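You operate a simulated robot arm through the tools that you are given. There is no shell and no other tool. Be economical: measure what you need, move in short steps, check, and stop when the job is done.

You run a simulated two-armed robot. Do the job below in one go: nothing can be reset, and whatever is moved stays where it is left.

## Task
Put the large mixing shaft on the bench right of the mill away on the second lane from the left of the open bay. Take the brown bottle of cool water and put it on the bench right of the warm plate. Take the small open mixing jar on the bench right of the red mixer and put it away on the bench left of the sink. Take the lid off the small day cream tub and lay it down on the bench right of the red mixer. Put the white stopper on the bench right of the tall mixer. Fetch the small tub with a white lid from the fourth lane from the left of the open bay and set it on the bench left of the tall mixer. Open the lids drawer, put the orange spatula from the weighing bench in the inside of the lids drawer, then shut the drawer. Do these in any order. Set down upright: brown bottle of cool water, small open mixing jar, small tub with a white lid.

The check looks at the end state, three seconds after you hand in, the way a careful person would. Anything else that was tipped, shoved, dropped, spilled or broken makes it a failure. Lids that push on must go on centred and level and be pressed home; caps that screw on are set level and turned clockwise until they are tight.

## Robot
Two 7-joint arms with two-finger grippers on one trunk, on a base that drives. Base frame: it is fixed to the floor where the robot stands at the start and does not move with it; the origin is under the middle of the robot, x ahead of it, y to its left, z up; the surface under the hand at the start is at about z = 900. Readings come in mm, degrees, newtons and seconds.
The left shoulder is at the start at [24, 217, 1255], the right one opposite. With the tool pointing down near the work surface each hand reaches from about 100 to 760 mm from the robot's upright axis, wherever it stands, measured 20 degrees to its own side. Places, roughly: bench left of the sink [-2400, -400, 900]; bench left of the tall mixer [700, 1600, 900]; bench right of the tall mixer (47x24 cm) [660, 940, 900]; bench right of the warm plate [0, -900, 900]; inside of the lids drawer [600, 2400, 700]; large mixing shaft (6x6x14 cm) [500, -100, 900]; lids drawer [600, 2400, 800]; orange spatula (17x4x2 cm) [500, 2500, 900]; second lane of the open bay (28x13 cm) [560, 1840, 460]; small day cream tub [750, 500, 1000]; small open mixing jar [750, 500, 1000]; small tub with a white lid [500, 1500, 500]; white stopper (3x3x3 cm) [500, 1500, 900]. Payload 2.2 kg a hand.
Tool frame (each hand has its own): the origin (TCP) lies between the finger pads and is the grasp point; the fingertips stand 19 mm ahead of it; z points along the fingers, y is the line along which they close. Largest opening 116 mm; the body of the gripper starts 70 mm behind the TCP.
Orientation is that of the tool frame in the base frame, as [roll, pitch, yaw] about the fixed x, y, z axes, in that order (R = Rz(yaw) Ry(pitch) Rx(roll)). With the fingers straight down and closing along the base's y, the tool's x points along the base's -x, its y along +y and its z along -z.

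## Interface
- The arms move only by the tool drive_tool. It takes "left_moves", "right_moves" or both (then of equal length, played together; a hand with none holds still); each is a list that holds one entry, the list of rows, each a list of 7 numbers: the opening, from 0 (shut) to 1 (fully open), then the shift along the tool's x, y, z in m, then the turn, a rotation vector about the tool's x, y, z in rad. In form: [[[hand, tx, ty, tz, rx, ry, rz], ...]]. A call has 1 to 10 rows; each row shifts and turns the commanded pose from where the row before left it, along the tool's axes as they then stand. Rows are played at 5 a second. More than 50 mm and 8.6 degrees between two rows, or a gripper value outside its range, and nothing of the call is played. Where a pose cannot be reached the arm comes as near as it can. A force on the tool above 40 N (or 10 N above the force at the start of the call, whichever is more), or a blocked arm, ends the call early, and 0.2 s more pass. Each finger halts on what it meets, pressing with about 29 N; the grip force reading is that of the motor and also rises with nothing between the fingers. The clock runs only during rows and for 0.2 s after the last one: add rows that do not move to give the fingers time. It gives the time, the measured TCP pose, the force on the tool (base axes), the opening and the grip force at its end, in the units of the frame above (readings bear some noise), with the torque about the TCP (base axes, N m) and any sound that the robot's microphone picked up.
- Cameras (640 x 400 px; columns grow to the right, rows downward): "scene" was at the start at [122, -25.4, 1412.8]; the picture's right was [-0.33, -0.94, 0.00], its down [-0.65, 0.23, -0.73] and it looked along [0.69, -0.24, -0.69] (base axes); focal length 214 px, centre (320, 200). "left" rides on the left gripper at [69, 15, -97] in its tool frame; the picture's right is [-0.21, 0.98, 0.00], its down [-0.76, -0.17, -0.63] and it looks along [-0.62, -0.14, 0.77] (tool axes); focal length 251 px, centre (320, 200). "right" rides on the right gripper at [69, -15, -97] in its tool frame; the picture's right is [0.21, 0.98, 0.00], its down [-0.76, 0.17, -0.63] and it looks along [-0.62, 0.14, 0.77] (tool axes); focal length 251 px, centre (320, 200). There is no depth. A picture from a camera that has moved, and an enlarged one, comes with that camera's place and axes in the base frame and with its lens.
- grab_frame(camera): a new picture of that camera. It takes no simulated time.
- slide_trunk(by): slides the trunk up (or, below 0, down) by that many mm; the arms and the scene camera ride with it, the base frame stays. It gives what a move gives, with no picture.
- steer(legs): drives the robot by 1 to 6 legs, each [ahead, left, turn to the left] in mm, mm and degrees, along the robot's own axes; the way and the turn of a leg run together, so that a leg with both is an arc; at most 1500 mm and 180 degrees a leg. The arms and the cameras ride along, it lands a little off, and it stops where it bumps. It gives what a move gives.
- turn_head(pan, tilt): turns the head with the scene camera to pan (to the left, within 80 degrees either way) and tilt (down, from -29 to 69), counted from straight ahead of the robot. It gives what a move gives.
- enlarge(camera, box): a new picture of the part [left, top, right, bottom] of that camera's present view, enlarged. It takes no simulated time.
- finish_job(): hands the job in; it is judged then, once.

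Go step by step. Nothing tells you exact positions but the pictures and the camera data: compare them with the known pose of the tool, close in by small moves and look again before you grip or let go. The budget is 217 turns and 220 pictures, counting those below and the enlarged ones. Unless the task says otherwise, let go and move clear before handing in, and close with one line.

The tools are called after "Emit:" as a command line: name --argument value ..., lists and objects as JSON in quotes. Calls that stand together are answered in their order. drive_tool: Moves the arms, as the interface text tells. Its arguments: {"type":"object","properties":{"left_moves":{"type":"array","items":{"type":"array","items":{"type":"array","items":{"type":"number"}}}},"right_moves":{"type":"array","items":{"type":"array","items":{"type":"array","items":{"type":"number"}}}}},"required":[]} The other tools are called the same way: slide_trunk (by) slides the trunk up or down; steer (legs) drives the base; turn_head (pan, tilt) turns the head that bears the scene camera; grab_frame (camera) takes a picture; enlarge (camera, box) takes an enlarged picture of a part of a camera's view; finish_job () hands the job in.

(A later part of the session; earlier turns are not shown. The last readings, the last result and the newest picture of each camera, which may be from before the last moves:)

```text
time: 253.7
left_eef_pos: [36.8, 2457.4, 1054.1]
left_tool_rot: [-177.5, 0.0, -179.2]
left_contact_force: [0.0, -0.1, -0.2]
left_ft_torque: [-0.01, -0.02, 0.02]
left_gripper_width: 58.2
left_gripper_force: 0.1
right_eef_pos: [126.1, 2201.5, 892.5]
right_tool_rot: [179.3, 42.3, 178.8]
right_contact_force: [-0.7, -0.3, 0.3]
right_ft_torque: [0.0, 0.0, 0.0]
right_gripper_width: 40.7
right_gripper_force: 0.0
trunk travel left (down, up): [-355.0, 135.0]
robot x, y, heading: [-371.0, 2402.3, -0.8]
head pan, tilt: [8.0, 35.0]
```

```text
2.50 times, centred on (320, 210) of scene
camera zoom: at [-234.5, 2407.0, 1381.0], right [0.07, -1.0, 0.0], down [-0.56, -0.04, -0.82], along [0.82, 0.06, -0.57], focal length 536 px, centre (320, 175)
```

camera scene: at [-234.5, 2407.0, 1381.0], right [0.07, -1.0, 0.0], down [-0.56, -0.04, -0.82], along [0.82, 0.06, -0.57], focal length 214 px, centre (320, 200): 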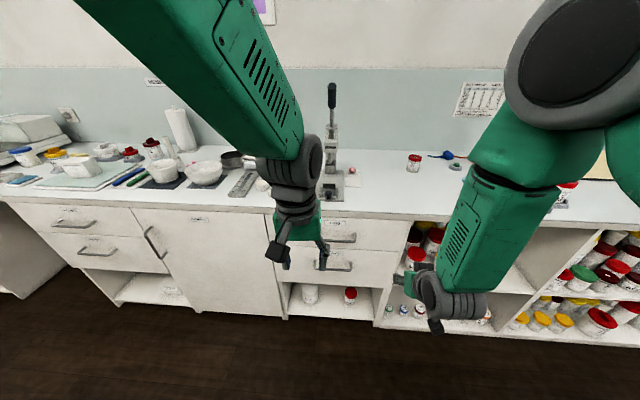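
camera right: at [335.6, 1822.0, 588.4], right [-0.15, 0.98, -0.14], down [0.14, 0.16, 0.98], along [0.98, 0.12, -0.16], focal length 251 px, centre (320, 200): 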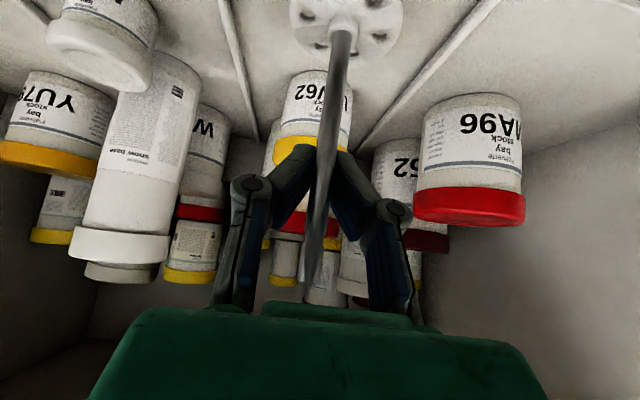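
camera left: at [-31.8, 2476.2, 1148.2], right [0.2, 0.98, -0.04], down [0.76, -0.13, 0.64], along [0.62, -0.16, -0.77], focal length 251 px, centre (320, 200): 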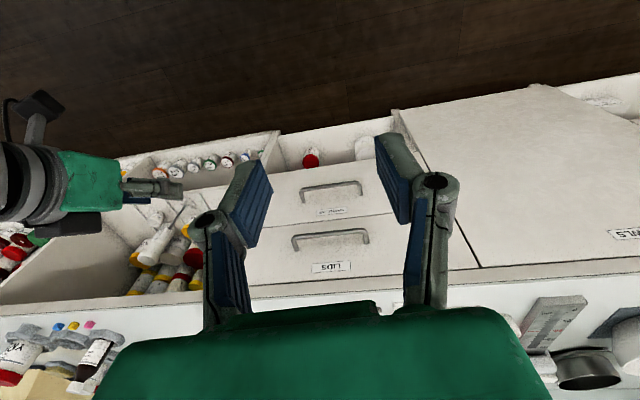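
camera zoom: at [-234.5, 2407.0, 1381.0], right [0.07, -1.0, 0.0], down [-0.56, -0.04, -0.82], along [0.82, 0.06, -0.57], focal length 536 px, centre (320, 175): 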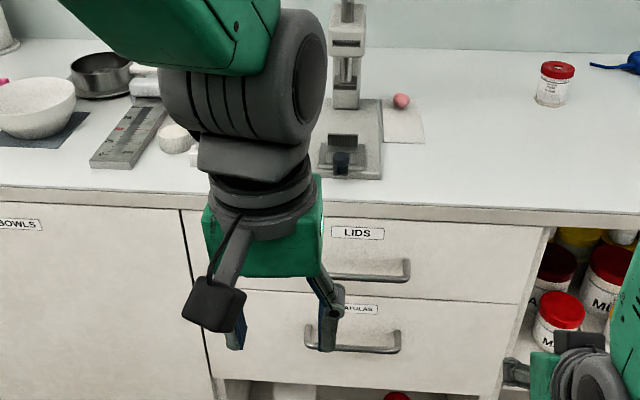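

The LIDS handle is a bar at about y 2320–2480, z≈800. First fetch the spatula: straighten and raise the right hand, then drive in.

Emit:
drive_tool --right_moves '[[[0.35, 0, 0, 0, 0, 0.147, 0], [0.35, 0, 0, 0, 0, 0.147, 0], [0.35, 0, 0, 0, 0, 0.147, 0], [0.35, 0, 0, 0, 0, 0.147, 0], [0.35, 0, 0, 0, 0, 0.147, 0], [0.35, 0, 0, -0.04, 0, 0, 0], [0.35, 0, 0, -0.045, 0, 0, 0], [0.35, 0, 0, -0.045, 0, 0, 0], [0.35, 0, 0, -0.045, 0, 0, 0], [0.35, 0, 0, 0, 0, 0, 0]]]'

Emit:
steer --legs '[[290, 0, 0.4]]'

Emit:
drive_tool --left_moves '[[[0.5, -0.03, 0.03, 0, -0.04, 0, 0], [0.5, -0.03, 0.03, 0, 0, 0, 0], [0.5, -0.03, 0.02, 0, 0, 0, 0], [0.5, -0.03, 0.01, 0, 0, 0, 0], [0.5, 0, 0, 0, 0, 0, 0]]]'

Emit:
grab_frame --camera "left"

Emit:
grab_frame --camera "scene"

```text
time: 255.9
left_eef_pos: [38.8, 2457.2, 1053.0]
left_tool_rot: [-177.4, 0.2, -179.3]
left_contact_force: [-0.1, -0.4, -0.1]
left_ft_torque: [-0.01, -0.02, 0.0]
left_gripper_width: 58.2
left_gripper_force: 0.0
right_eef_pos: [126.7, 2200.0, 1066.4]
right_tool_rot: [179.5, 0.1, 179.3]
right_contact_force: [0.1, 0.7, -0.6]
right_ft_torque: [-0.03, 0.03, 0.01]
right_gripper_width: 40.4
right_gripper_force: 0.0
trunk travel left (down, up): [-355.0, 135.0]
robot x, y, heading: [-366.7, 2399.6, -0.9]
head pan, tilt: [8.0, 35.0]
```

```text
time: 257.9
left_eef_pos: [325.3, 2458.1, 1054.0]
left_tool_rot: [-177.4, 0.2, -178.8]
left_contact_force: [-1.0, -0.5, -0.5]
left_ft_torque: [0.04, -0.01, -0.03]
left_gripper_width: 58.2
left_gripper_force: 0.0
right_eef_pos: [415.5, 2202.1, 1067.2]
right_tool_rot: [179.4, 0.2, 179.8]
right_contact_force: [0.0, -1.1, 0.1]
right_ft_torque: [0.01, -0.02, 0.02]
right_gripper_width: 40.6
right_gripper_force: 0.1
trunk travel left (down, up): [-355.0, 135.0]
robot x, y, heading: [-78.8, 2399.4, -0.1]
head pan, tilt: [8.0, 35.0]
```

```text
time: 259.1
left_eef_pos: [440.9, 2552.9, 1055.1]
left_tool_rot: [-179.7, 0.4, -179.0]
left_contact_force: [0.4, 0.6, 0.2]
left_ft_torque: [0.01, 0.0, 0.02]
left_gripper_width: 58.1
left_gripper_force: 0.0
right_eef_pos: [412.3, 2202.2, 1068.3]
right_tool_rot: [179.5, 0.5, 179.7]
right_contact_force: [0.7, 0.2, -0.8]
right_ft_torque: [0.0, 0.03, -0.02]
right_gripper_width: 40.5
right_gripper_force: 0.1
trunk travel left (down, up): [-355.0, 135.0]
robot x, y, heading: [-80.9, 2400.2, -0.1]
head pan, tilt: [8.0, 35.0]
```

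```text
99 pictures are left
camera left: at [371.3, 2566.2, 1150.0], right [0.2, 0.98, 0.0], down [0.76, -0.15, 0.64], along [0.63, -0.13, -0.77], focal length 251 px, centre (320, 200)
```

left: 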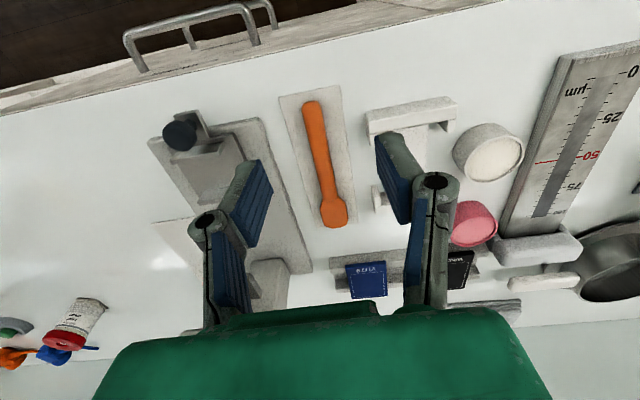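

```text
98 pictures are left
camera scene: at [53.3, 2412.0, 1380.0], right [0.14, -0.99, 0.0], down [-0.57, -0.08, -0.82], along [0.81, 0.11, -0.58], focal length 214 px, centre (320, 200)
```

scene: 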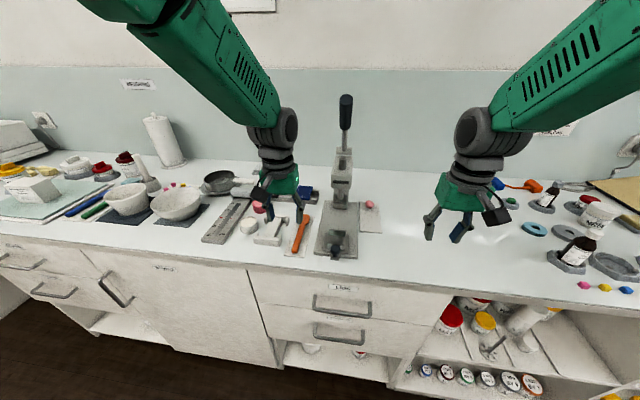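

The spatula lies along x at y≈2540, from x 453 to 620. Move the left hand above its handle and descend partway.

Emit:
drive_tool --left_moves '[[[0.38, -0.03, -0.006, 0.02, 0, 0, 0], [0.38, -0.03, -0.006, 0.03, 0, 0, 0], [0.38, -0.03, 0, 0.03, 0, 0, 0], [0.38, 0, 0, 0.025, 0, 0, 0], [0.38, 0, 0, 0, 0, 0, 0], [0.38, 0, 0, 0, 0, 0, 0]]]'

Emit:
grab_frame --camera "left"

```text
time: 260.5
left_eef_pos: [533.7, 2540.1, 948.0]
left_tool_rot: [-179.7, 0.3, -178.9]
left_contact_force: [-0.1, -0.4, 0.4]
left_ft_torque: [0.01, -0.01, -0.02]
left_gripper_width: 43.9
left_gripper_force: 0.1
right_eef_pos: [413.5, 2203.5, 1067.0]
right_tool_rot: [179.5, 0.3, 179.6]
right_contact_force: [-0.2, 0.6, -0.7]
right_ft_torque: [0.04, 0.02, -0.02]
right_gripper_width: 40.6
right_gripper_force: 0.1
trunk travel left (down, up): [-355.0, 135.0]
robot x, y, heading: [-75.4, 2399.5, 0.3]
head pan, tilt: [8.0, 35.0]
```

```text
97 pictures are left
camera left: at [463.5, 2554.6, 1044.0], right [0.2, 0.98, 0.0], down [0.76, -0.15, 0.64], along [0.62, -0.13, -0.77], focal length 251 px, centre (320, 200)
```

left: 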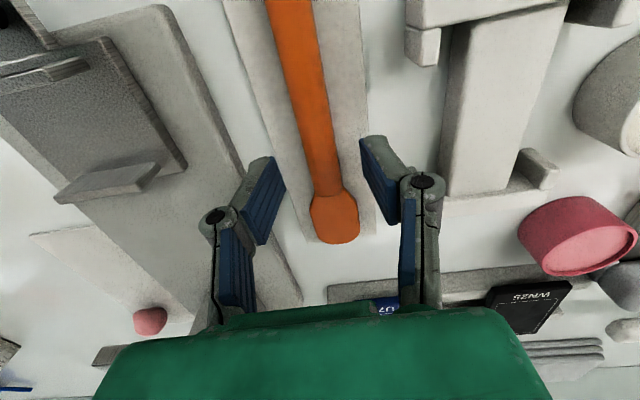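

Centred over the handle. Descend and grip.

Emit:
drive_tool --left_moves '[[[0.38, 0, 0, 0.02, 0, 0, 0], [0.38, 0, 0, 0.007, 0, 0, 0], [0.38, 0, 0, 0, 0, 0, 0], [0.05, 0, 0, 0, 0, 0, 0], [0.05, 0, 0, 0, 0, 0, 0], [0.05, 0, 0, 0, 0, 0, 0], [0.05, 0, 0, -0.03, 0, 0, 0], [0.05, 0, 0, -0.04, 0, 0, 0], [0.05, 0, 0, -0.045, 0, 0, 0], [0.05, 0, 0, 0, 0, 0, 0]]]'

Emit:
grab_frame --camera "left"

```text
time: 262.7
left_eef_pos: [533.6, 2542.2, 1036.3]
left_tool_rot: [-179.8, 0.3, -179.0]
left_contact_force: [-0.7, -0.6, -0.6]
left_ft_torque: [0.0, -0.01, 0.0]
left_gripper_width: 19.2
left_gripper_force: 28.7
right_eef_pos: [414.6, 2204.4, 1067.6]
right_tool_rot: [179.5, 0.3, 179.8]
right_contact_force: [-0.5, -0.5, 0.6]
right_ft_torque: [0.01, -0.01, -0.01]
right_gripper_width: 40.6
right_gripper_force: 0.2
trunk travel left (down, up): [-355.0, 135.0]
robot x, y, heading: [-77.8, 2395.9, 0.0]
head pan, tilt: [8.0, 35.0]
```

```text
96 pictures are left
camera left: at [463.2, 2555.7, 1132.4], right [0.2, 0.98, 0.0], down [0.76, -0.15, 0.64], along [0.62, -0.13, -0.77], focal length 251 px, centre (320, 200)
```

left: 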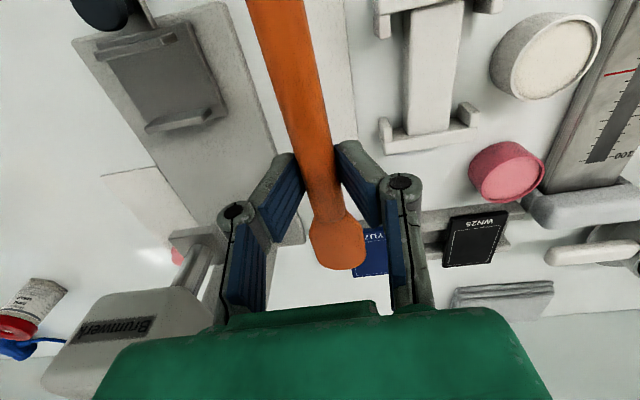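

Spatula held. Now back off, lower the trunk somewhat, and turn the right hand to point forward for the drawer handle.

Emit:
steer --legs '[[-290, 0, 0]]'

Emit:
slide_trunk --by -150

Emit:
drive_tool --right_moves '[[[0.5, -0.04, 0.03, 0, 0, 0, 0], [0.5, -0.04, 0.03, 0, 0, 0, 0], [0.5, 0, 0.03, 0, 0, -0.145, 0], [0.5, 0, 0.03, 0, 0, -0.145, 0], [0.5, 0, 0, 0, 0, -0.145, 0], [0.5, 0, 0, 0, 0, -0.145, 0], [0.5, 0, 0, 0, 0, -0.145, 0], [0.5, 0, 0, 0, 0, -0.145, 0], [0.5, 0, 0, 0, 0, -0.145, 0], [0.5, 0, 0, 0, 0, -0.145, 0]]]'

Emit:
drive_tool --right_moves '[[[0.6, 0, 0, 0, 0, -0.145, 0], [0.6, 0, 0, 0, 0, 0, 0.145], [0.6, 0, 0, 0, 0, 0, 0.145], [0.6, 0, 0, 0, 0, 0, 0.145], [0.6, 0, 0, 0, 0, 0, 0.145], [0.6, 0, 0, 0, 0, 0, 0.145], [0.6, 0, 0, 0, 0, 0, 0.145], [0.6, 0, 0, 0, 0, 0, 0.145], [0.6, 0, 0, 0, 0, 0, 0.145], [0.6, 0, 0, 0, 0, 0, 0]]]'

Emit:
grab_frame --camera "scene"

Emit:
grab_frame --camera "right"

```text
time: 264.7
left_eef_pos: [243.7, 2540.0, 1037.7]
left_tool_rot: [-179.7, 0.4, -178.9]
left_contact_force: [0.8, 0.1, -0.4]
left_ft_torque: [0.02, -0.03, -0.01]
left_gripper_width: 19.1
left_gripper_force: 28.7
right_eef_pos: [124.2, 2202.1, 1068.3]
right_tool_rot: [179.4, 0.2, 179.5]
right_contact_force: [0.0, 0.1, -0.5]
right_ft_torque: [0.01, 0.03, 0.02]
right_gripper_width: 40.7
right_gripper_force: 0.0
trunk travel left (down, up): [-355.0, 135.0]
robot x, y, heading: [-362.9, 2396.0, -0.1]
head pan, tilt: [8.0, 35.0]
```

```text
time: 266.4
left_eef_pos: [239.7, 2540.7, 890.2]
left_tool_rot: [-179.8, 0.6, -179.0]
left_contact_force: [0.5, -0.4, -0.5]
left_ft_torque: [0.0, -0.03, -0.01]
left_gripper_width: 19.1
left_gripper_force: 28.9
right_eef_pos: [119.0, 2202.0, 920.4]
right_tool_rot: [179.5, 0.6, 179.5]
right_contact_force: [-0.3, 0.4, 0.0]
right_ft_torque: [0.02, 0.0, 0.01]
right_gripper_width: 40.8
right_gripper_force: 0.1
trunk travel left (down, up): [-205.0, 285.0]
robot x, y, heading: [-363.1, 2402.0, -0.1]
head pan, tilt: [8.0, 35.0]
```

```text
time: 268.6
left_eef_pos: [240.0, 2538.4, 890.7]
left_tool_rot: [-179.8, 0.6, -179.1]
left_contact_force: [-0.9, 0.3, 0.3]
left_ft_torque: [0.0, 0.01, -0.03]
left_gripper_width: 19.3
left_gripper_force: 29.3
right_eef_pos: [198.0, 2312.9, 920.8]
right_tool_rot: [-178.6, 62.6, 179.9]
right_contact_force: [-0.4, -0.4, -0.2]
right_ft_torque: [0.01, 0.02, -0.02]
right_gripper_width: 58.2
right_gripper_force: 0.0
right hand out of reach, approached as far as the arm can: row 7, 8
trunk travel left (down, up): [-205.0, 285.0]
robot x, y, heading: [-368.0, 2404.0, -0.1]
head pan, tilt: [8.0, 35.0]
```

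```text
time: 270.8
left_eef_pos: [240.0, 2539.5, 889.4]
left_tool_rot: [-179.7, 0.6, -179.1]
left_contact_force: [0.0, 0.2, 0.3]
left_ft_torque: [0.0, 0.02, 0.0]
left_gripper_width: 19.2
left_gripper_force: 28.9
right_eef_pos: [197.4, 2312.0, 920.1]
right_tool_rot: [110.8, 22.7, 96.7]
right_contact_force: [-0.5, -0.4, -0.6]
right_ft_torque: [0.01, 0.0, 0.0]
right_gripper_width: 69.4
right_gripper_force: 0.0
trunk travel left (down, up): [-205.0, 285.0]
robot x, y, heading: [-365.3, 2402.0, -0.2]
head pan, tilt: [8.0, 35.0]
```

```text
95 pictures are left
camera scene: at [-235.5, 2411.9, 1229.8], right [0.14, -0.99, 0.0], down [-0.57, -0.08, -0.82], along [0.81, 0.11, -0.58], focal length 214 px, centre (320, 200)
```

scene: 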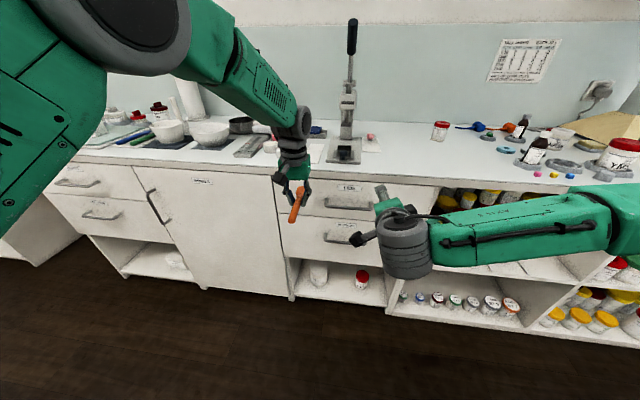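

```text
94 pictures are left
camera right: at [94.6, 2372.0, 911.7], right [0.28, 0.59, 0.76], down [-0.46, -0.61, 0.64], along [0.84, -0.53, 0.1], focal length 251 px, centre (320, 200)
```

right: 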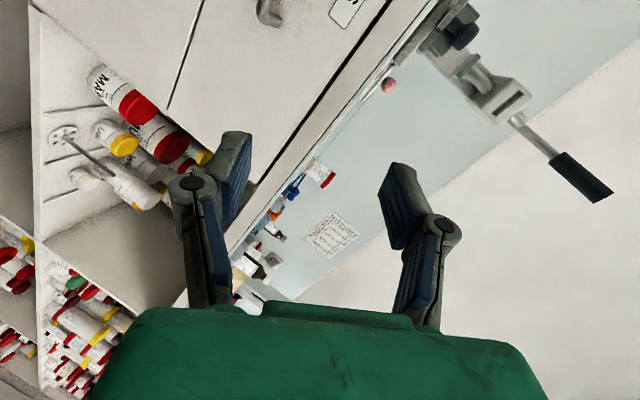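

The hand points forward; finish the roll so the fingers close vertically, and zoom on the handle.

Emit:
drive_tool --right_moves '[[[0.6, 0, 0, 0, 0, 0, 0.137], [0.6, 0, 0, 0, 0, 0, 0.137], [0.6, 0, 0, 0, 0, 0, 0.137], [0.6, 0, 0, 0, 0, 0, 0]]]'

Emit:
enlarge --camera "scene" --box '[270, 160, 430, 260]'

Emit:
grab_frame --camera "right"

```text
time: 271.8
left_eef_pos: [239.8, 2539.1, 888.9]
left_tool_rot: [-179.7, 0.6, -178.9]
left_contact_force: [0.6, 0.1, 1.0]
left_ft_torque: [0.0, 0.0, -0.02]
left_gripper_width: 19.2
left_gripper_force: 28.6
right_eef_pos: [216.1, 2306.8, 988.0]
right_tool_rot: [110.4, 1.0, 88.9]
right_contact_force: [0.1, 0.1, 0.0]
right_ft_torque: [0.0, 0.01, 0.01]
right_gripper_width: 69.6
right_gripper_force: 0.0
right hand out of reach, approached as far as the arm can: row 1, 2, 3
trunk travel left (down, up): [-205.0, 285.0]
robot x, y, heading: [-368.9, 2401.4, -0.4]
head pan, tilt: [8.0, 35.0]
```

```text
4.00 times, centred on (350, 210) of scene
camera zoom: at [-235.3, 2412.1, 1229.8], right [0.14, -0.99, 0.0], down [-0.57, -0.08, -0.82], along [0.81, 0.11, -0.58], focal length 858 px, centre (200, 160)
```

zoom: 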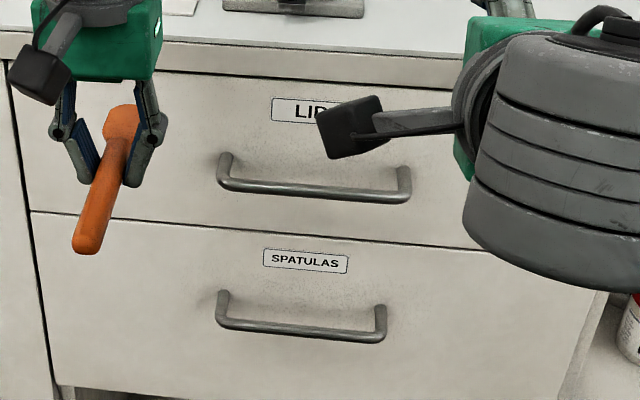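

```text
92 pictures are left
camera right: at [121.4, 2378.6, 1006.3], right [0.35, 0.22, 0.91], down [-0.55, -0.74, 0.39], along [0.76, -0.63, -0.13], focal length 251 px, centre (320, 200)
```

right: 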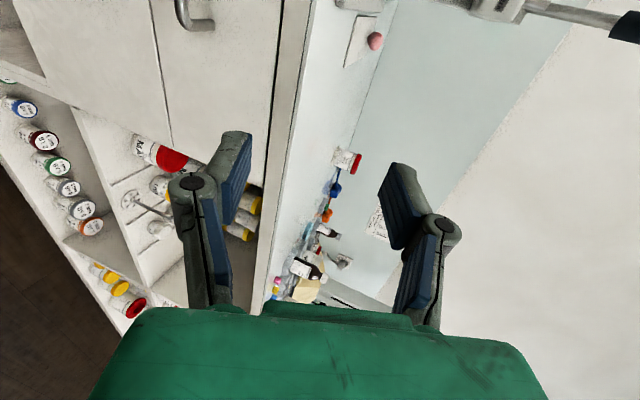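

The LIDS bar runs y 2318–2473 at about x 355, z 786. Move the right hand to a pre-grasp in front of it.

Emit:
drive_tool --right_moves '[[[0.6, 0.0088, -0.0281, 0.0241, 0, 0, 0], [0.6, 0.0088, -0.0281, 0.0241, 0, 0, 0], [0.6, 0.0088, -0.0281, 0.0241, 0, 0, 0], [0.6, 0.0088, -0.0281, 0.0241, 0, 0, 0], [0.6, 0.0088, -0.0281, 0.0241, 0, 0, 0], [0.6, 0, 0, 0, 0, 0, 0], [0.6, 0, 0, 0, 0, 0, 0]]]'

Emit:
enlarge --camera "scene" --box '[270, 160, 430, 260]'

Emit:
grab_frame --camera "right"

```text
time: 273.4
left_eef_pos: [239.8, 2540.5, 889.7]
left_tool_rot: [-179.7, 0.6, -179.1]
left_contact_force: [0.1, 0.2, 0.5]
left_ft_torque: [0.02, -0.01, -0.01]
left_gripper_width: 19.2
left_gripper_force: 29.1
right_eef_pos: [331.0, 2326.6, 950.1]
right_tool_rot: [110.8, 1.2, 89.0]
right_contact_force: [0.0, 0.1, 0.3]
right_ft_torque: [-0.03, 0.0, -0.02]
right_gripper_width: 69.9
right_gripper_force: 0.0
right hand out of reach, approached as far as the arm can: row 1, 2, 3, 4, 5
trunk travel left (down, up): [-205.0, 285.0]
robot x, y, heading: [-369.3, 2402.4, -0.1]
head pan, tilt: [8.0, 35.0]
```

```text
4.00 times, centred on (350, 210) of scene
camera zoom: at [-234.6, 2412.4, 1229.7], right [0.14, -0.99, 0.0], down [-0.57, -0.08, -0.82], along [0.81, 0.11, -0.58], focal length 858 px, centre (200, 160)
```

zoom: 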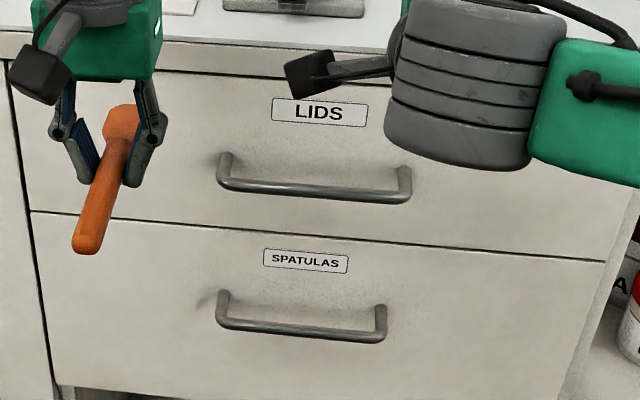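

```text
90 pictures are left
camera right: at [236.4, 2398.5, 968.8], right [0.35, 0.23, 0.91], down [-0.54, -0.74, 0.4], along [0.76, -0.63, -0.14], focal length 251 px, centre (320, 200)
```

right: 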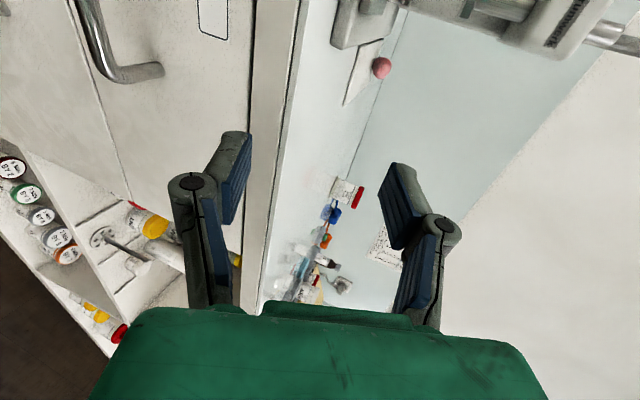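

The arm can't reach low with the shoulder this high. Retract, lower the trunk fully, and retry.

Emit:
drive_tool --right_moves '[[[0.6, 0, 0.014, -0.04, 0, 0, 0], [0.6, 0, 0.014, -0.04, 0, 0, 0], [0.6, 0, 0.014, -0.04, 0, 0, 0], [0.6, 0, 0, 0, 0, 0, 0]]]'

Emit:
slide_trunk --by -200

Emit:
drive_tool --right_moves '[[[0.6, 0, 0, 0, 0, 0, 0], [0.6, 0, 0, 0, 0, 0, 0]]]'

Emit:
grab_frame --camera "scene"

Emit:
grab_frame --camera "right"

```text
time: 274.4
left_eef_pos: [239.9, 2539.6, 889.4]
left_tool_rot: [-179.7, 0.5, -179.0]
left_contact_force: [0.7, 0.7, 0.1]
left_ft_torque: [-0.02, 0.03, 0.04]
left_gripper_width: 18.9
left_gripper_force: 28.8
right_eef_pos: [231.7, 2330.1, 1028.9]
right_tool_rot: [109.2, 0.7, 88.6]
right_contact_force: [0.4, 0.1, -0.6]
right_ft_torque: [0.01, 0.01, 0.0]
right_gripper_width: 69.7
right_gripper_force: 0.0
trunk travel left (down, up): [-205.0, 285.0]
robot x, y, heading: [-370.0, 2397.6, -0.2]
head pan, tilt: [8.0, 35.0]
```

```text
time: 276.6
left_eef_pos: [240.1, 2540.1, 689.5]
left_tool_rot: [-179.8, 0.6, -179.1]
left_contact_force: [0.1, 0.0, -0.5]
left_ft_torque: [-0.04, -0.03, 0.01]
left_gripper_width: 19.4
left_gripper_force: 28.8
right_eef_pos: [231.9, 2330.0, 829.8]
right_tool_rot: [109.2, 0.7, 88.6]
right_contact_force: [0.3, -0.2, 0.0]
right_ft_torque: [0.01, 0.0, 0.01]
right_gripper_width: 69.5
right_gripper_force: 0.1
trunk travel left (down, up): [-5.0, 485.0]
robot x, y, heading: [-365.4, 2400.8, -0.2]
head pan, tilt: [8.0, 35.0]
```

```text
time: 277.2
left_eef_pos: [239.8, 2540.6, 688.1]
left_tool_rot: [-179.7, 0.6, -179.0]
left_contact_force: [0.0, 0.0, 0.9]
left_ft_torque: [-0.01, -0.02, 0.04]
left_gripper_width: 19.2
left_gripper_force: 29.0
right_eef_pos: [231.4, 2328.5, 830.4]
right_tool_rot: [109.2, 0.7, 88.6]
right_contact_force: [-1.1, 0.5, 0.6]
right_ft_torque: [0.01, 0.03, 0.02]
right_gripper_width: 69.7
right_gripper_force: 0.1
trunk travel left (down, up): [-5.0, 485.0]
robot x, y, heading: [-365.9, 2402.4, -0.3]
head pan, tilt: [8.0, 35.0]
```

```text
89 pictures are left
camera scene: at [-236.2, 2412.4, 1029.8], right [0.14, -0.99, 0.0], down [-0.57, -0.08, -0.82], along [0.81, 0.11, -0.58], focal length 214 px, centre (320, 200)
```

scene: 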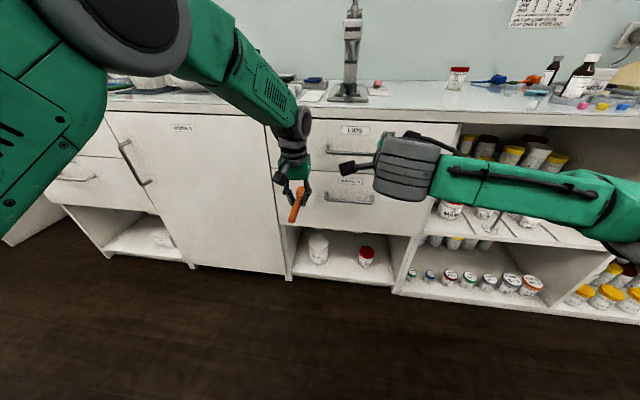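

```text
88 pictures are left
camera right: at [136.9, 2401.6, 846.1], right [0.33, 0.22, 0.92], down [-0.56, -0.74, 0.37], along [0.76, -0.64, -0.12], focal length 251 px, centre (320, 200)
```

right: 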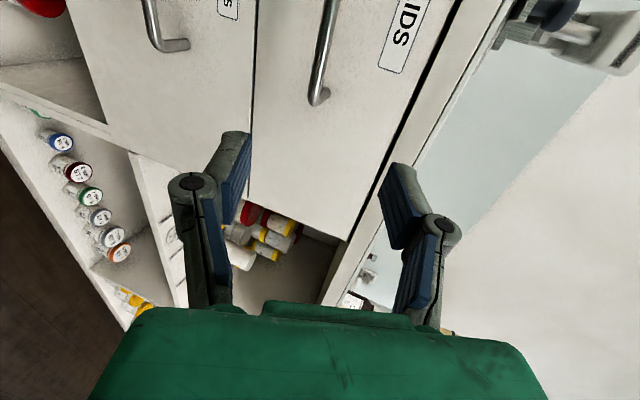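

Reach is fine now. Approach the bar most of the way.

Emit:
drive_tool --right_moves '[[[0.5, 0.0225, -0.002, 0.02, 0, 0, 0], [0.5, 0.0225, -0.002, 0.025, 0, 0, 0], [0.5, 0, 0, 0.025, 0, 0, 0], [0.5, 0, 0, 0, 0, 0, 0], [0.5, 0, 0, 0, 0, 0, 0]]]'

Emit:
grab_frame --camera "right"

Emit:
enlarge --camera "scene" --box '[280, 100, 420, 220]'

```text
time: 278.4
left_eef_pos: [239.1, 2539.3, 688.5]
left_tool_rot: [-179.7, 0.7, -179.0]
left_contact_force: [0.0, -0.5, -1.3]
left_ft_torque: [0.01, 0.0, 0.0]
left_gripper_width: 19.3
left_gripper_force: 29.4
right_eef_pos: [298.5, 2373.7, 802.6]
right_tool_rot: [109.2, 0.7, 88.7]
right_contact_force: [0.4, -0.3, -0.1]
right_ft_torque: [-0.04, -0.01, 0.0]
right_gripper_width: 58.1
right_gripper_force: 0.1
trunk travel left (down, up): [-5.0, 485.0]
robot x, y, heading: [-367.4, 2400.4, -0.2]
head pan, tilt: [8.0, 35.0]
```

```text
87 pictures are left
camera right: at [202.9, 2444.5, 818.6], right [0.33, 0.22, 0.92], down [-0.56, -0.74, 0.37], along [0.76, -0.64, -0.12], focal length 251 px, centre (320, 200)
```

right: 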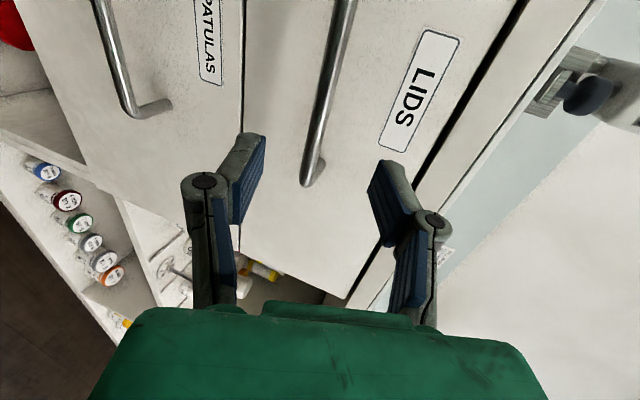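

```text
3.33 times, centred on (350, 160) of scene
camera zoom: at [-236.0, 2412.6, 1029.7], right [0.14, -0.99, 0.0], down [-0.57, -0.08, -0.82], along [0.81, 0.11, -0.58], focal length 715 px, centre (220, 333)
```

zoom: 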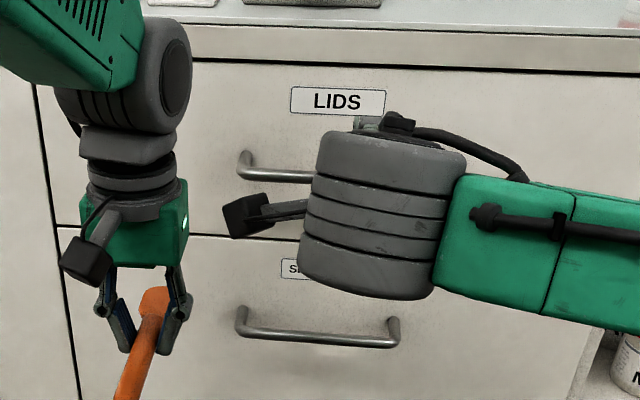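

The bar is at about (366, 781). Advance 64 mm and close on it.

Emit:
drive_tool --right_moves '[[[0.5, 0, 0.001, 0.025, 0, 0, 0], [0.5, 0, 0.001, 0.025, 0, 0, 0], [0.5, 0, 0, 0.014, 0, 0, 0], [0.5, 0, 0, 0, 0, 0, 0]]]'

Emit:
grab_frame --camera "right"

```text
time: 279.4
left_eef_pos: [239.7, 2541.0, 689.2]
left_tool_rot: [-179.6, 0.6, -179.1]
left_contact_force: [-0.2, 0.5, -0.7]
left_ft_torque: [0.03, -0.03, 0.03]
left_gripper_width: 19.5
left_gripper_force: 29.1
right_eef_pos: [358.9, 2370.3, 783.7]
right_tool_rot: [109.2, 0.7, 88.6]
right_contact_force: [-0.2, 0.0, 0.1]
right_ft_torque: [0.02, 0.01, 0.02]
right_gripper_width: 58.1
right_gripper_force: 0.1
trunk travel left (down, up): [-5.0, 485.0]
robot x, y, heading: [-368.3, 2398.8, 0.1]
head pan, tilt: [8.0, 35.0]
```

```text
85 pictures are left
camera right: at [264.0, 2442.9, 800.2], right [0.33, 0.22, 0.92], down [-0.56, -0.74, 0.37], along [0.76, -0.64, -0.12], focal length 251 px, centre (320, 200)
```

right: 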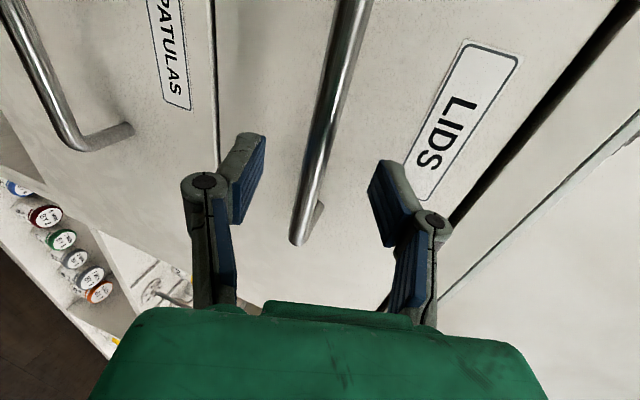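

The bar is between the fingers. Close, then pull by driving back.

Emit:
drive_tool --right_moves '[[[0.05, 0, 0, 0, 0, 0, 0], [0.05, 0, 0, 0, 0, 0, 0], [0.05, 0, 0, 0, 0, 0, 0], [0.05, 0, 0, 0, 0, 0, 0]]]'

Emit:
steer --legs '[[-120, 0, 0]]'

Emit:
grab_frame --camera "scene"

```text
time: 280.4
left_eef_pos: [239.5, 2540.2, 688.4]
left_tool_rot: [-179.6, 0.5, -179.1]
left_contact_force: [-0.8, 1.1, -0.5]
left_ft_torque: [0.0, -0.02, 0.0]
left_gripper_width: 19.0
left_gripper_force: 29.2
right_eef_pos: [359.5, 2370.3, 782.4]
right_tool_rot: [109.2, 0.8, 88.6]
right_contact_force: [-2.9, -0.8, -13.0]
right_ft_torque: [0.14, 0.12, -0.04]
right_gripper_width: 14.2
right_gripper_force: 6.2
trunk travel left (down, up): [-5.0, 485.0]
robot x, y, heading: [-368.2, 2397.2, -0.1]
head pan, tilt: [8.0, 35.0]
```

```text
time: 281.6
left_eef_pos: [121.2, 2539.7, 689.4]
left_tool_rot: [-179.6, 0.5, -179.1]
left_contact_force: [-0.9, 0.2, -1.1]
left_ft_torque: [-0.02, 0.01, 0.01]
left_gripper_width: 19.3
left_gripper_force: 28.7
right_eef_pos: [239.3, 2370.3, 783.5]
right_tool_rot: [109.4, 0.8, 88.6]
right_contact_force: [-0.9, 0.2, -13.5]
right_ft_torque: [0.15, 0.15, -0.15]
right_gripper_width: 15.7
right_gripper_force: 7.6
trunk travel left (down, up): [-5.0, 485.0]
robot x, y, heading: [-487.2, 2400.7, -0.3]
head pan, tilt: [8.0, 35.0]
```

```text
84 pictures are left
camera scene: at [-353.5, 2413.0, 1029.5], right [0.14, -0.99, 0.0], down [-0.57, -0.08, -0.82], along [0.81, 0.11, -0.58], focal length 214 px, centre (320, 200)
```

scene: 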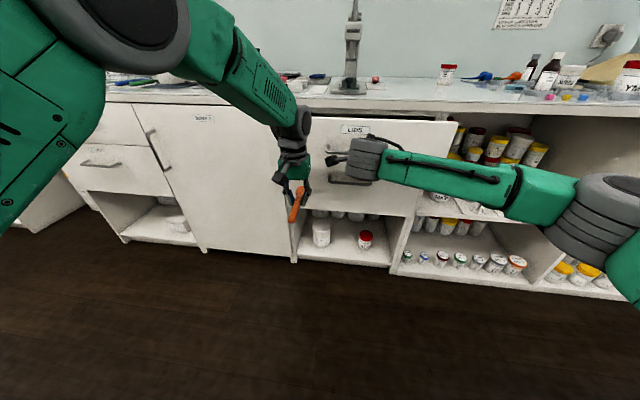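

The drawer is coming out. Pull further.

Emit:
steer --legs '[[-150, 0, 0]]'

Emit:
grab_frame --camera "scene"

```text
time: 283.0
left_eef_pos: [-32.2, 2541.7, 692.9]
left_tool_rot: [-179.8, 1.0, -178.9]
left_contact_force: [-0.9, -0.2, -0.3]
left_ft_torque: [-0.01, -0.01, -0.01]
left_gripper_width: 19.5
left_gripper_force: 29.0
right_eef_pos: [86.0, 2370.1, 785.6]
right_tool_rot: [109.0, 0.7, 88.6]
right_contact_force: [-0.3, -10.0, -22.4]
right_ft_torque: [0.04, 0.21, -0.28]
right_gripper_width: 20.3
right_gripper_force: 10.0
trunk travel left (down, up): [-5.0, 485.0]
robot x, y, heading: [-638.2, 2400.5, -0.2]
head pan, tilt: [8.0, 35.0]
```

```text
83 pictures are left
camera scene: at [-502.8, 2411.5, 1029.3], right [0.14, -0.99, 0.0], down [-0.57, -0.08, -0.81], along [0.81, 0.11, -0.58], focal length 214 px, centre (320, 200)
```

scene: 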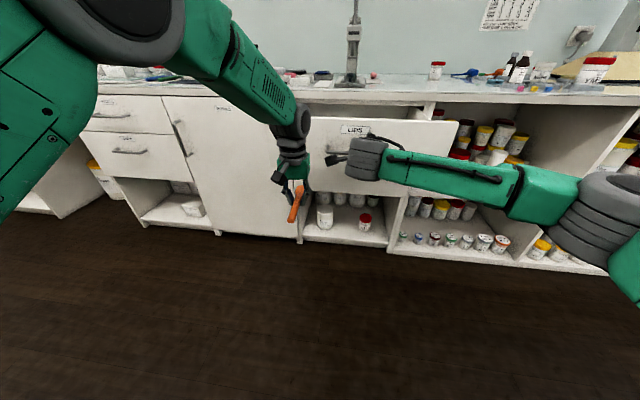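

The drawer is open about 270 mm. Release the handle, raise the trunk, and look inside.

Emit:
drive_tool --right_moves '[[[0.25, 0, 0, 0, 0, 0, 0], [0.5, 0, 0, 0, 0, 0, 0], [0.5, 0, 0, 0, 0, 0, 0], [0.5, 0, 0, -0.03, 0, 0, 0], [0.5, 0, 0, -0.04, 0, 0, 0], [0.5, 0, 0, -0.04, 0, 0, 0], [0.5, 0, 0, 0, 0, 0, 0]]]'

Emit:
slide_trunk --by 320

Emit:
turn_head --pan 0 --tilt 40

Emit:
grab_frame --camera "scene"

```text
time: 284.6
left_eef_pos: [-38.0, 2542.4, 696.9]
left_tool_rot: [-179.6, 1.2, -178.9]
left_contact_force: [-0.4, 0.5, -0.3]
left_ft_torque: [-0.02, 0.0, -0.03]
left_gripper_width: 19.2
left_gripper_force: 28.6
right_eef_pos: [-23.1, 2375.3, 824.6]
right_tool_rot: [108.7, 0.7, 88.6]
right_contact_force: [-0.4, -0.2, -0.1]
right_ft_torque: [-0.02, 0.03, 0.04]
right_gripper_width: 58.0
right_gripper_force: 0.0
trunk travel left (down, up): [-5.0, 485.0]
robot x, y, heading: [-635.1, 2400.6, -0.1]
head pan, tilt: [8.0, 35.0]
```

```text
time: 287.8
left_eef_pos: [-36.2, 2541.9, 1016.0]
left_tool_rot: [-179.7, 1.2, -178.9]
left_contact_force: [-0.3, 0.4, -0.8]
left_ft_torque: [-0.01, -0.01, -0.01]
left_gripper_width: 19.6
left_gripper_force: 28.2
right_eef_pos: [-23.0, 2375.2, 1145.5]
right_tool_rot: [108.7, 0.8, 88.5]
right_contact_force: [-0.6, 1.0, 0.2]
right_ft_torque: [-0.04, -0.01, -0.01]
right_gripper_width: 58.0
right_gripper_force: 0.0
trunk travel left (down, up): [-325.0, 165.0]
robot x, y, heading: [-638.9, 2399.4, -0.0]
head pan, tilt: [8.0, 35.0]
```

```text
time: 288.4
left_eef_pos: [-36.9, 2542.4, 1017.3]
left_tool_rot: [-179.7, 1.2, -178.9]
left_contact_force: [-0.3, -0.6, -0.2]
left_ft_torque: [0.06, 0.0, -0.01]
left_gripper_width: 19.2
left_gripper_force: 28.8
right_eef_pos: [-24.0, 2375.6, 1146.3]
right_tool_rot: [108.7, 0.8, 88.5]
right_contact_force: [-0.8, -0.6, 0.1]
right_ft_torque: [0.02, -0.02, 0.0]
right_gripper_width: 58.0
right_gripper_force: 0.0
trunk travel left (down, up): [-325.0, 165.0]
robot x, y, heading: [-637.0, 2399.4, -0.1]
head pan, tilt: [0.0, 40.0]
```

```text
82 pictures are left
camera scene: at [-506.2, 2401.5, 1342.2], right [0.0, -1.0, 0.0], down [-0.65, 0.0, -0.76], along [0.76, 0.0, -0.65], focal length 214 px, centre (320, 200)
```

scene: 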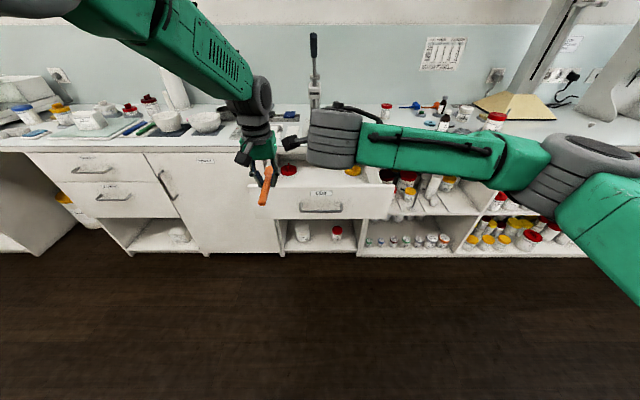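

Emit:
steer --legs '[[200, 0, 0]]'

Emit:
drive_tool --left_moves '[[[0.1, -0.03, -0.015, 0, 0, 0, 0], [0.1, -0.03, -0.015, 0, 0, 0, 0], [0.1, -0.01, -0.015, 0, 0, 0, 0], [0.1, 0, 0, 0, 0, 0, 0]]]'

Emit:
grab_frame --camera "left"

Emit:
enlarge --camera "scene" --box '[200, 120, 440, 280]'

```text
time: 290.1
left_eef_pos: [163.9, 2541.7, 1016.2]
left_tool_rot: [-179.7, 1.1, -178.9]
left_contact_force: [1.0, 0.6, -0.3]
left_ft_torque: [-0.02, 0.02, 0.0]
left_gripper_width: 19.2
left_gripper_force: 28.8
right_eef_pos: [177.6, 2375.4, 1146.2]
right_tool_rot: [108.8, 0.7, 88.4]
right_contact_force: [0.9, 0.5, 1.2]
right_ft_torque: [-0.03, -0.03, -0.01]
right_gripper_width: 58.0
right_gripper_force: 0.0
trunk travel left (down, up): [-325.0, 165.0]
robot x, y, heading: [-438.0, 2401.0, -0.1]
head pan, tilt: [0.0, 40.0]
```

```text
time: 291.1
left_eef_pos: [231.4, 2498.7, 1020.9]
left_tool_rot: [-179.7, 1.4, -179.0]
left_contact_force: [0.0, 0.6, -0.3]
left_ft_torque: [0.03, -0.02, -0.01]
left_gripper_width: 19.3
left_gripper_force: 29.4
right_eef_pos: [172.5, 2375.7, 1148.1]
right_tool_rot: [108.5, 0.8, 88.5]
right_contact_force: [1.1, -0.5, 0.4]
right_ft_torque: [0.01, 0.02, 0.04]
right_gripper_width: 58.1
right_gripper_force: 0.1
trunk travel left (down, up): [-325.0, 165.0]
robot x, y, heading: [-436.2, 2402.6, -0.1]
head pan, tilt: [0.0, 40.0]
```

```text
81 pictures are left
camera left: at [160.2, 2512.5, 1114.9], right [0.2, 0.98, 0.0], down [0.74, -0.15, 0.65], along [0.64, -0.13, -0.76], focal length 251 px, centre (320, 200)
```

left: 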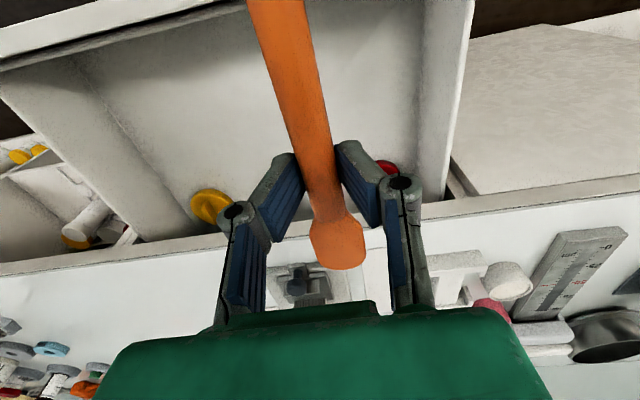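

```text
2.50 times, centred on (320, 200) of scene
camera zoom: at [-305.7, 2400.8, 1342.2], right [0.0, -1.0, 0.0], down [-0.65, 0.0, -0.76], along [0.76, 0.0, -0.65], focal length 536 px, centre (320, 200)
```

zoom: 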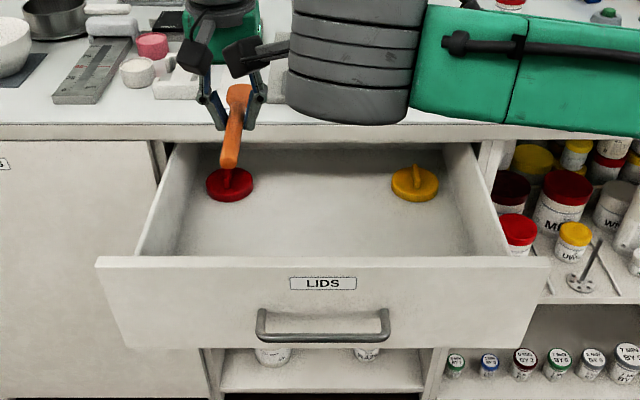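

The drawer is clear in its front half, with two lids at the back. Move 35 mm deeper and lower the spatula in.

Emit:
drive_tool --left_moves '[[[0.1, -0.035, -0.005, 0, 0, 0, 0], [0.1, 0, 0, 0.04, 0, 0, 0], [0.1, 0, 0, 0.045, 0, 0, 0], [0.1, 0, 0, 0.045, 0, 0, 0], [0.1, 0, 0, 0.045, 0, 0, 0], [0.1, 0, 0, 0, 0, 0, 0], [0.1, 0, 0, 0, 0, 0, 0]]]'

Emit:
grab_frame --camera "left"

Emit:
enlarge --camera "scene" --box '[200, 120, 440, 280]'

```text
time: 292.6
left_eef_pos: [257.3, 2497.4, 848.9]
left_tool_rot: [-179.6, 1.3, -178.9]
left_contact_force: [0.1, 0.3, -0.5]
left_ft_torque: [0.02, 0.0, 0.02]
left_gripper_width: 19.1
left_gripper_force: 29.0
left hand out of reach, approached as far as the arm can: row 3, 4, 5
right_eef_pos: [174.0, 2375.6, 1149.2]
right_tool_rot: [108.4, 0.8, 88.4]
right_contact_force: [0.0, -0.4, 0.3]
right_ft_torque: [-0.01, 0.04, 0.04]
right_gripper_width: 57.7
right_gripper_force: 0.0
trunk travel left (down, up): [-325.0, 165.0]
robot x, y, heading: [-437.2, 2402.9, 0.0]
head pan, tilt: [0.0, 40.0]
```

```text
79 pictures are left
camera left: at [185.1, 2511.1, 943.6], right [0.2, 0.98, 0.0], down [0.74, -0.15, 0.65], along [0.64, -0.13, -0.76], focal length 251 px, centre (320, 200)
```

left: 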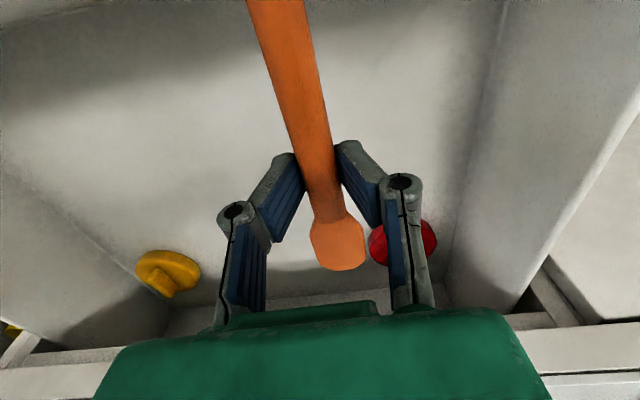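

```text
2.50 times, centred on (320, 200) of scene
camera zoom: at [-305.4, 2400.9, 1342.1], right [0.0, -1.0, 0.0], down [-0.65, 0.0, -0.76], along [0.76, 0.0, -0.65], focal length 536 px, centre (320, 200)
```

zoom: 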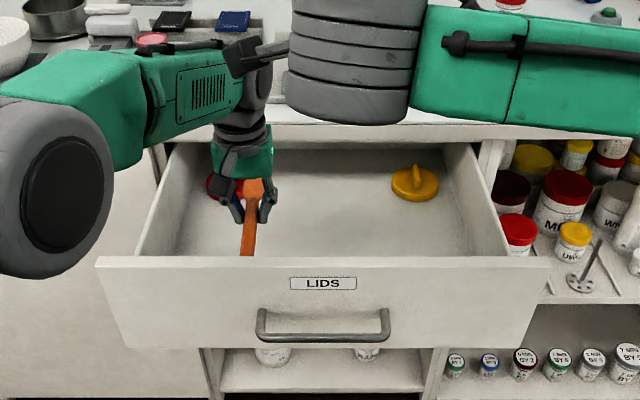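

Lower with the trunk.

Emit:
slide_trunk --by -95

Emit:
grab_frame --camera "left"

```text
time: 293.9
left_eef_pos: [256.5, 2496.6, 755.2]
left_tool_rot: [-179.6, 1.5, -178.9]
left_contact_force: [0.5, 0.4, -0.1]
left_ft_torque: [0.01, 0.03, -0.01]
left_gripper_width: 19.0
left_gripper_force: 29.3
right_eef_pos: [172.9, 2376.1, 1053.5]
right_tool_rot: [108.4, 0.8, 88.5]
right_contact_force: [0.1, 0.4, 1.2]
right_ft_torque: [0.02, 0.03, -0.03]
right_gripper_width: 57.9
right_gripper_force: 0.1
trunk travel left (down, up): [-230.0, 260.0]
robot x, y, heading: [-436.5, 2402.4, -0.1]
head pan, tilt: [0.0, 40.0]
```

```text
77 pictures are left
camera left: at [184.7, 2511.2, 849.4], right [0.2, 0.98, 0.0], down [0.74, -0.15, 0.65], along [0.64, -0.13, -0.76], focal length 251 px, centre (320, 200)
```

left: 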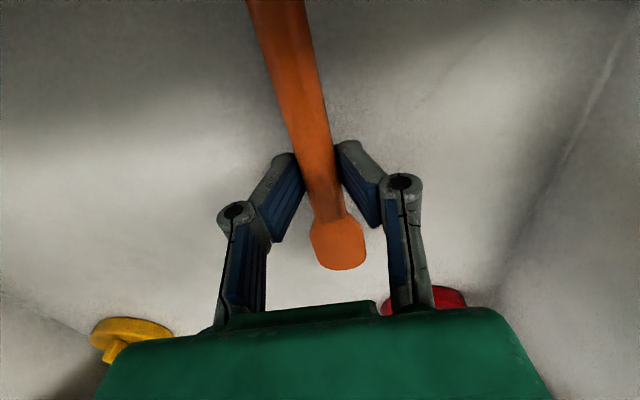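

Emit:
slide_trunk --by -16

Emit:
slide_trunk --by -7

Emit:
grab_frame --camera "left"

```text
time: 294.6
left_eef_pos: [256.2, 2496.9, 740.8]
left_tool_rot: [-179.7, 1.6, -179.0]
left_contact_force: [0.1, 0.3, 9.8]
left_ft_torque: [0.09, 0.5, 0.05]
left_gripper_width: 19.0
left_gripper_force: 29.0
right_eef_pos: [171.5, 2375.7, 1037.6]
right_tool_rot: [108.4, 0.8, 88.6]
right_contact_force: [-0.9, 0.0, 0.0]
right_ft_torque: [-0.03, -0.01, -0.01]
right_gripper_width: 58.1
right_gripper_force: 0.0
trunk travel left (down, up): [-214.0, 276.0]
robot x, y, heading: [-437.8, 2400.7, -0.1]
head pan, tilt: [0.0, 40.0]
```

```text
time: 295.1
left_eef_pos: [261.3, 2497.1, 740.3]
left_tool_rot: [-179.7, 2.4, -179.0]
left_contact_force: [0.6, -0.9, 13.2]
left_ft_torque: [0.15, 0.59, -0.01]
left_gripper_width: 19.3
left_gripper_force: 29.1
right_eef_pos: [171.1, 2376.4, 1029.9]
right_tool_rot: [108.4, 0.8, 88.4]
right_contact_force: [-0.3, -1.1, -0.6]
right_ft_torque: [0.0, 0.0, 0.01]
right_gripper_width: 58.0
right_gripper_force: 0.0
trunk travel left (down, up): [-207.0, 283.0]
robot x, y, heading: [-436.3, 2401.9, 0.0]
head pan, tilt: [0.0, 40.0]
stopped: the force on the tool passed its limit at 42 N (the readings are from after the stop); the commanded pose is now the measured one
```

```text
76 pictures are left
camera left: at [187.8, 2511.0, 833.8], right [0.2, 0.98, 0.0], down [0.73, -0.15, 0.66], along [0.65, -0.13, -0.75], focal length 251 px, centre (320, 200)
```

left: 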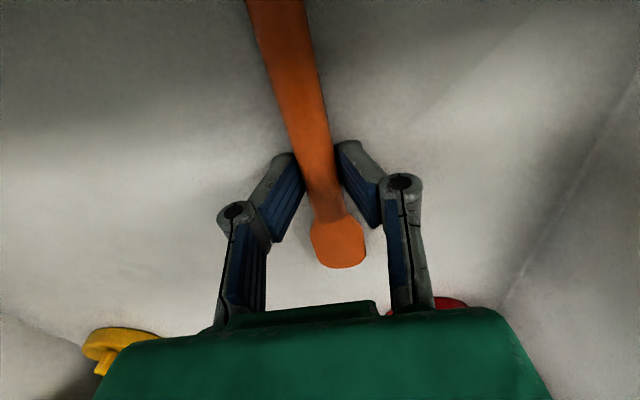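

The spatula is on the drawer floor. Release and rise straight up.

Emit:
drive_tool --left_moves '[[[0.25, 0, 0, -0.002, 0, 0, 0], [0.4, 0, 0, 0, 0, 0, 0], [0.4, 0, 0, 0, 0, 0, 0], [0.4, 0, 0, -0.03, 0, 0, 0], [0.4, 0, 0, -0.045, 0, 0, 0], [0.4, 0, 0, -0.045, 0, 0, 0], [0.4, 0, 0, -0.045, 0, 0, 0], [0.4, 0, 0, -0.045, 0, 0, 0], [0.4, 0, 0, -0.045, 0, 0, 0], [0.4, 0, 0, 0, 0, 0, 0]]]'

Emit:
grab_frame --camera "left"

```text
time: 297.3
left_eef_pos: [247.9, 2496.9, 996.0]
left_tool_rot: [-179.6, 1.9, -178.9]
left_contact_force: [0.4, -0.2, -0.2]
left_ft_torque: [-0.04, 0.01, -0.01]
left_gripper_width: 46.6
left_gripper_force: 0.1
right_eef_pos: [171.0, 2375.7, 1031.2]
right_tool_rot: [108.4, 0.8, 88.5]
right_contact_force: [0.0, 0.4, 0.1]
right_ft_torque: [0.0, -0.01, 0.03]
right_gripper_width: 57.9
right_gripper_force: 0.0
trunk travel left (down, up): [-207.0, 283.0]
robot x, y, heading: [-432.3, 2402.7, -0.0]
head pan, tilt: [0.0, 40.0]
```

```text
75 pictures are left
camera left: at [175.3, 2512.4, 1089.5], right [0.2, 0.98, 0.0], down [0.74, -0.15, 0.66], along [0.65, -0.13, -0.75], focal length 251 px, centre (320, 200)
```

left: 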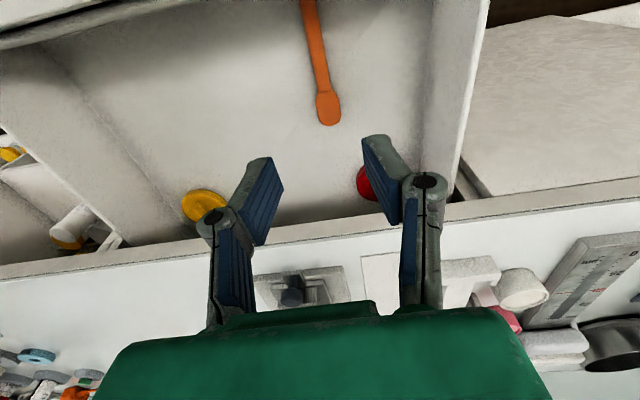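

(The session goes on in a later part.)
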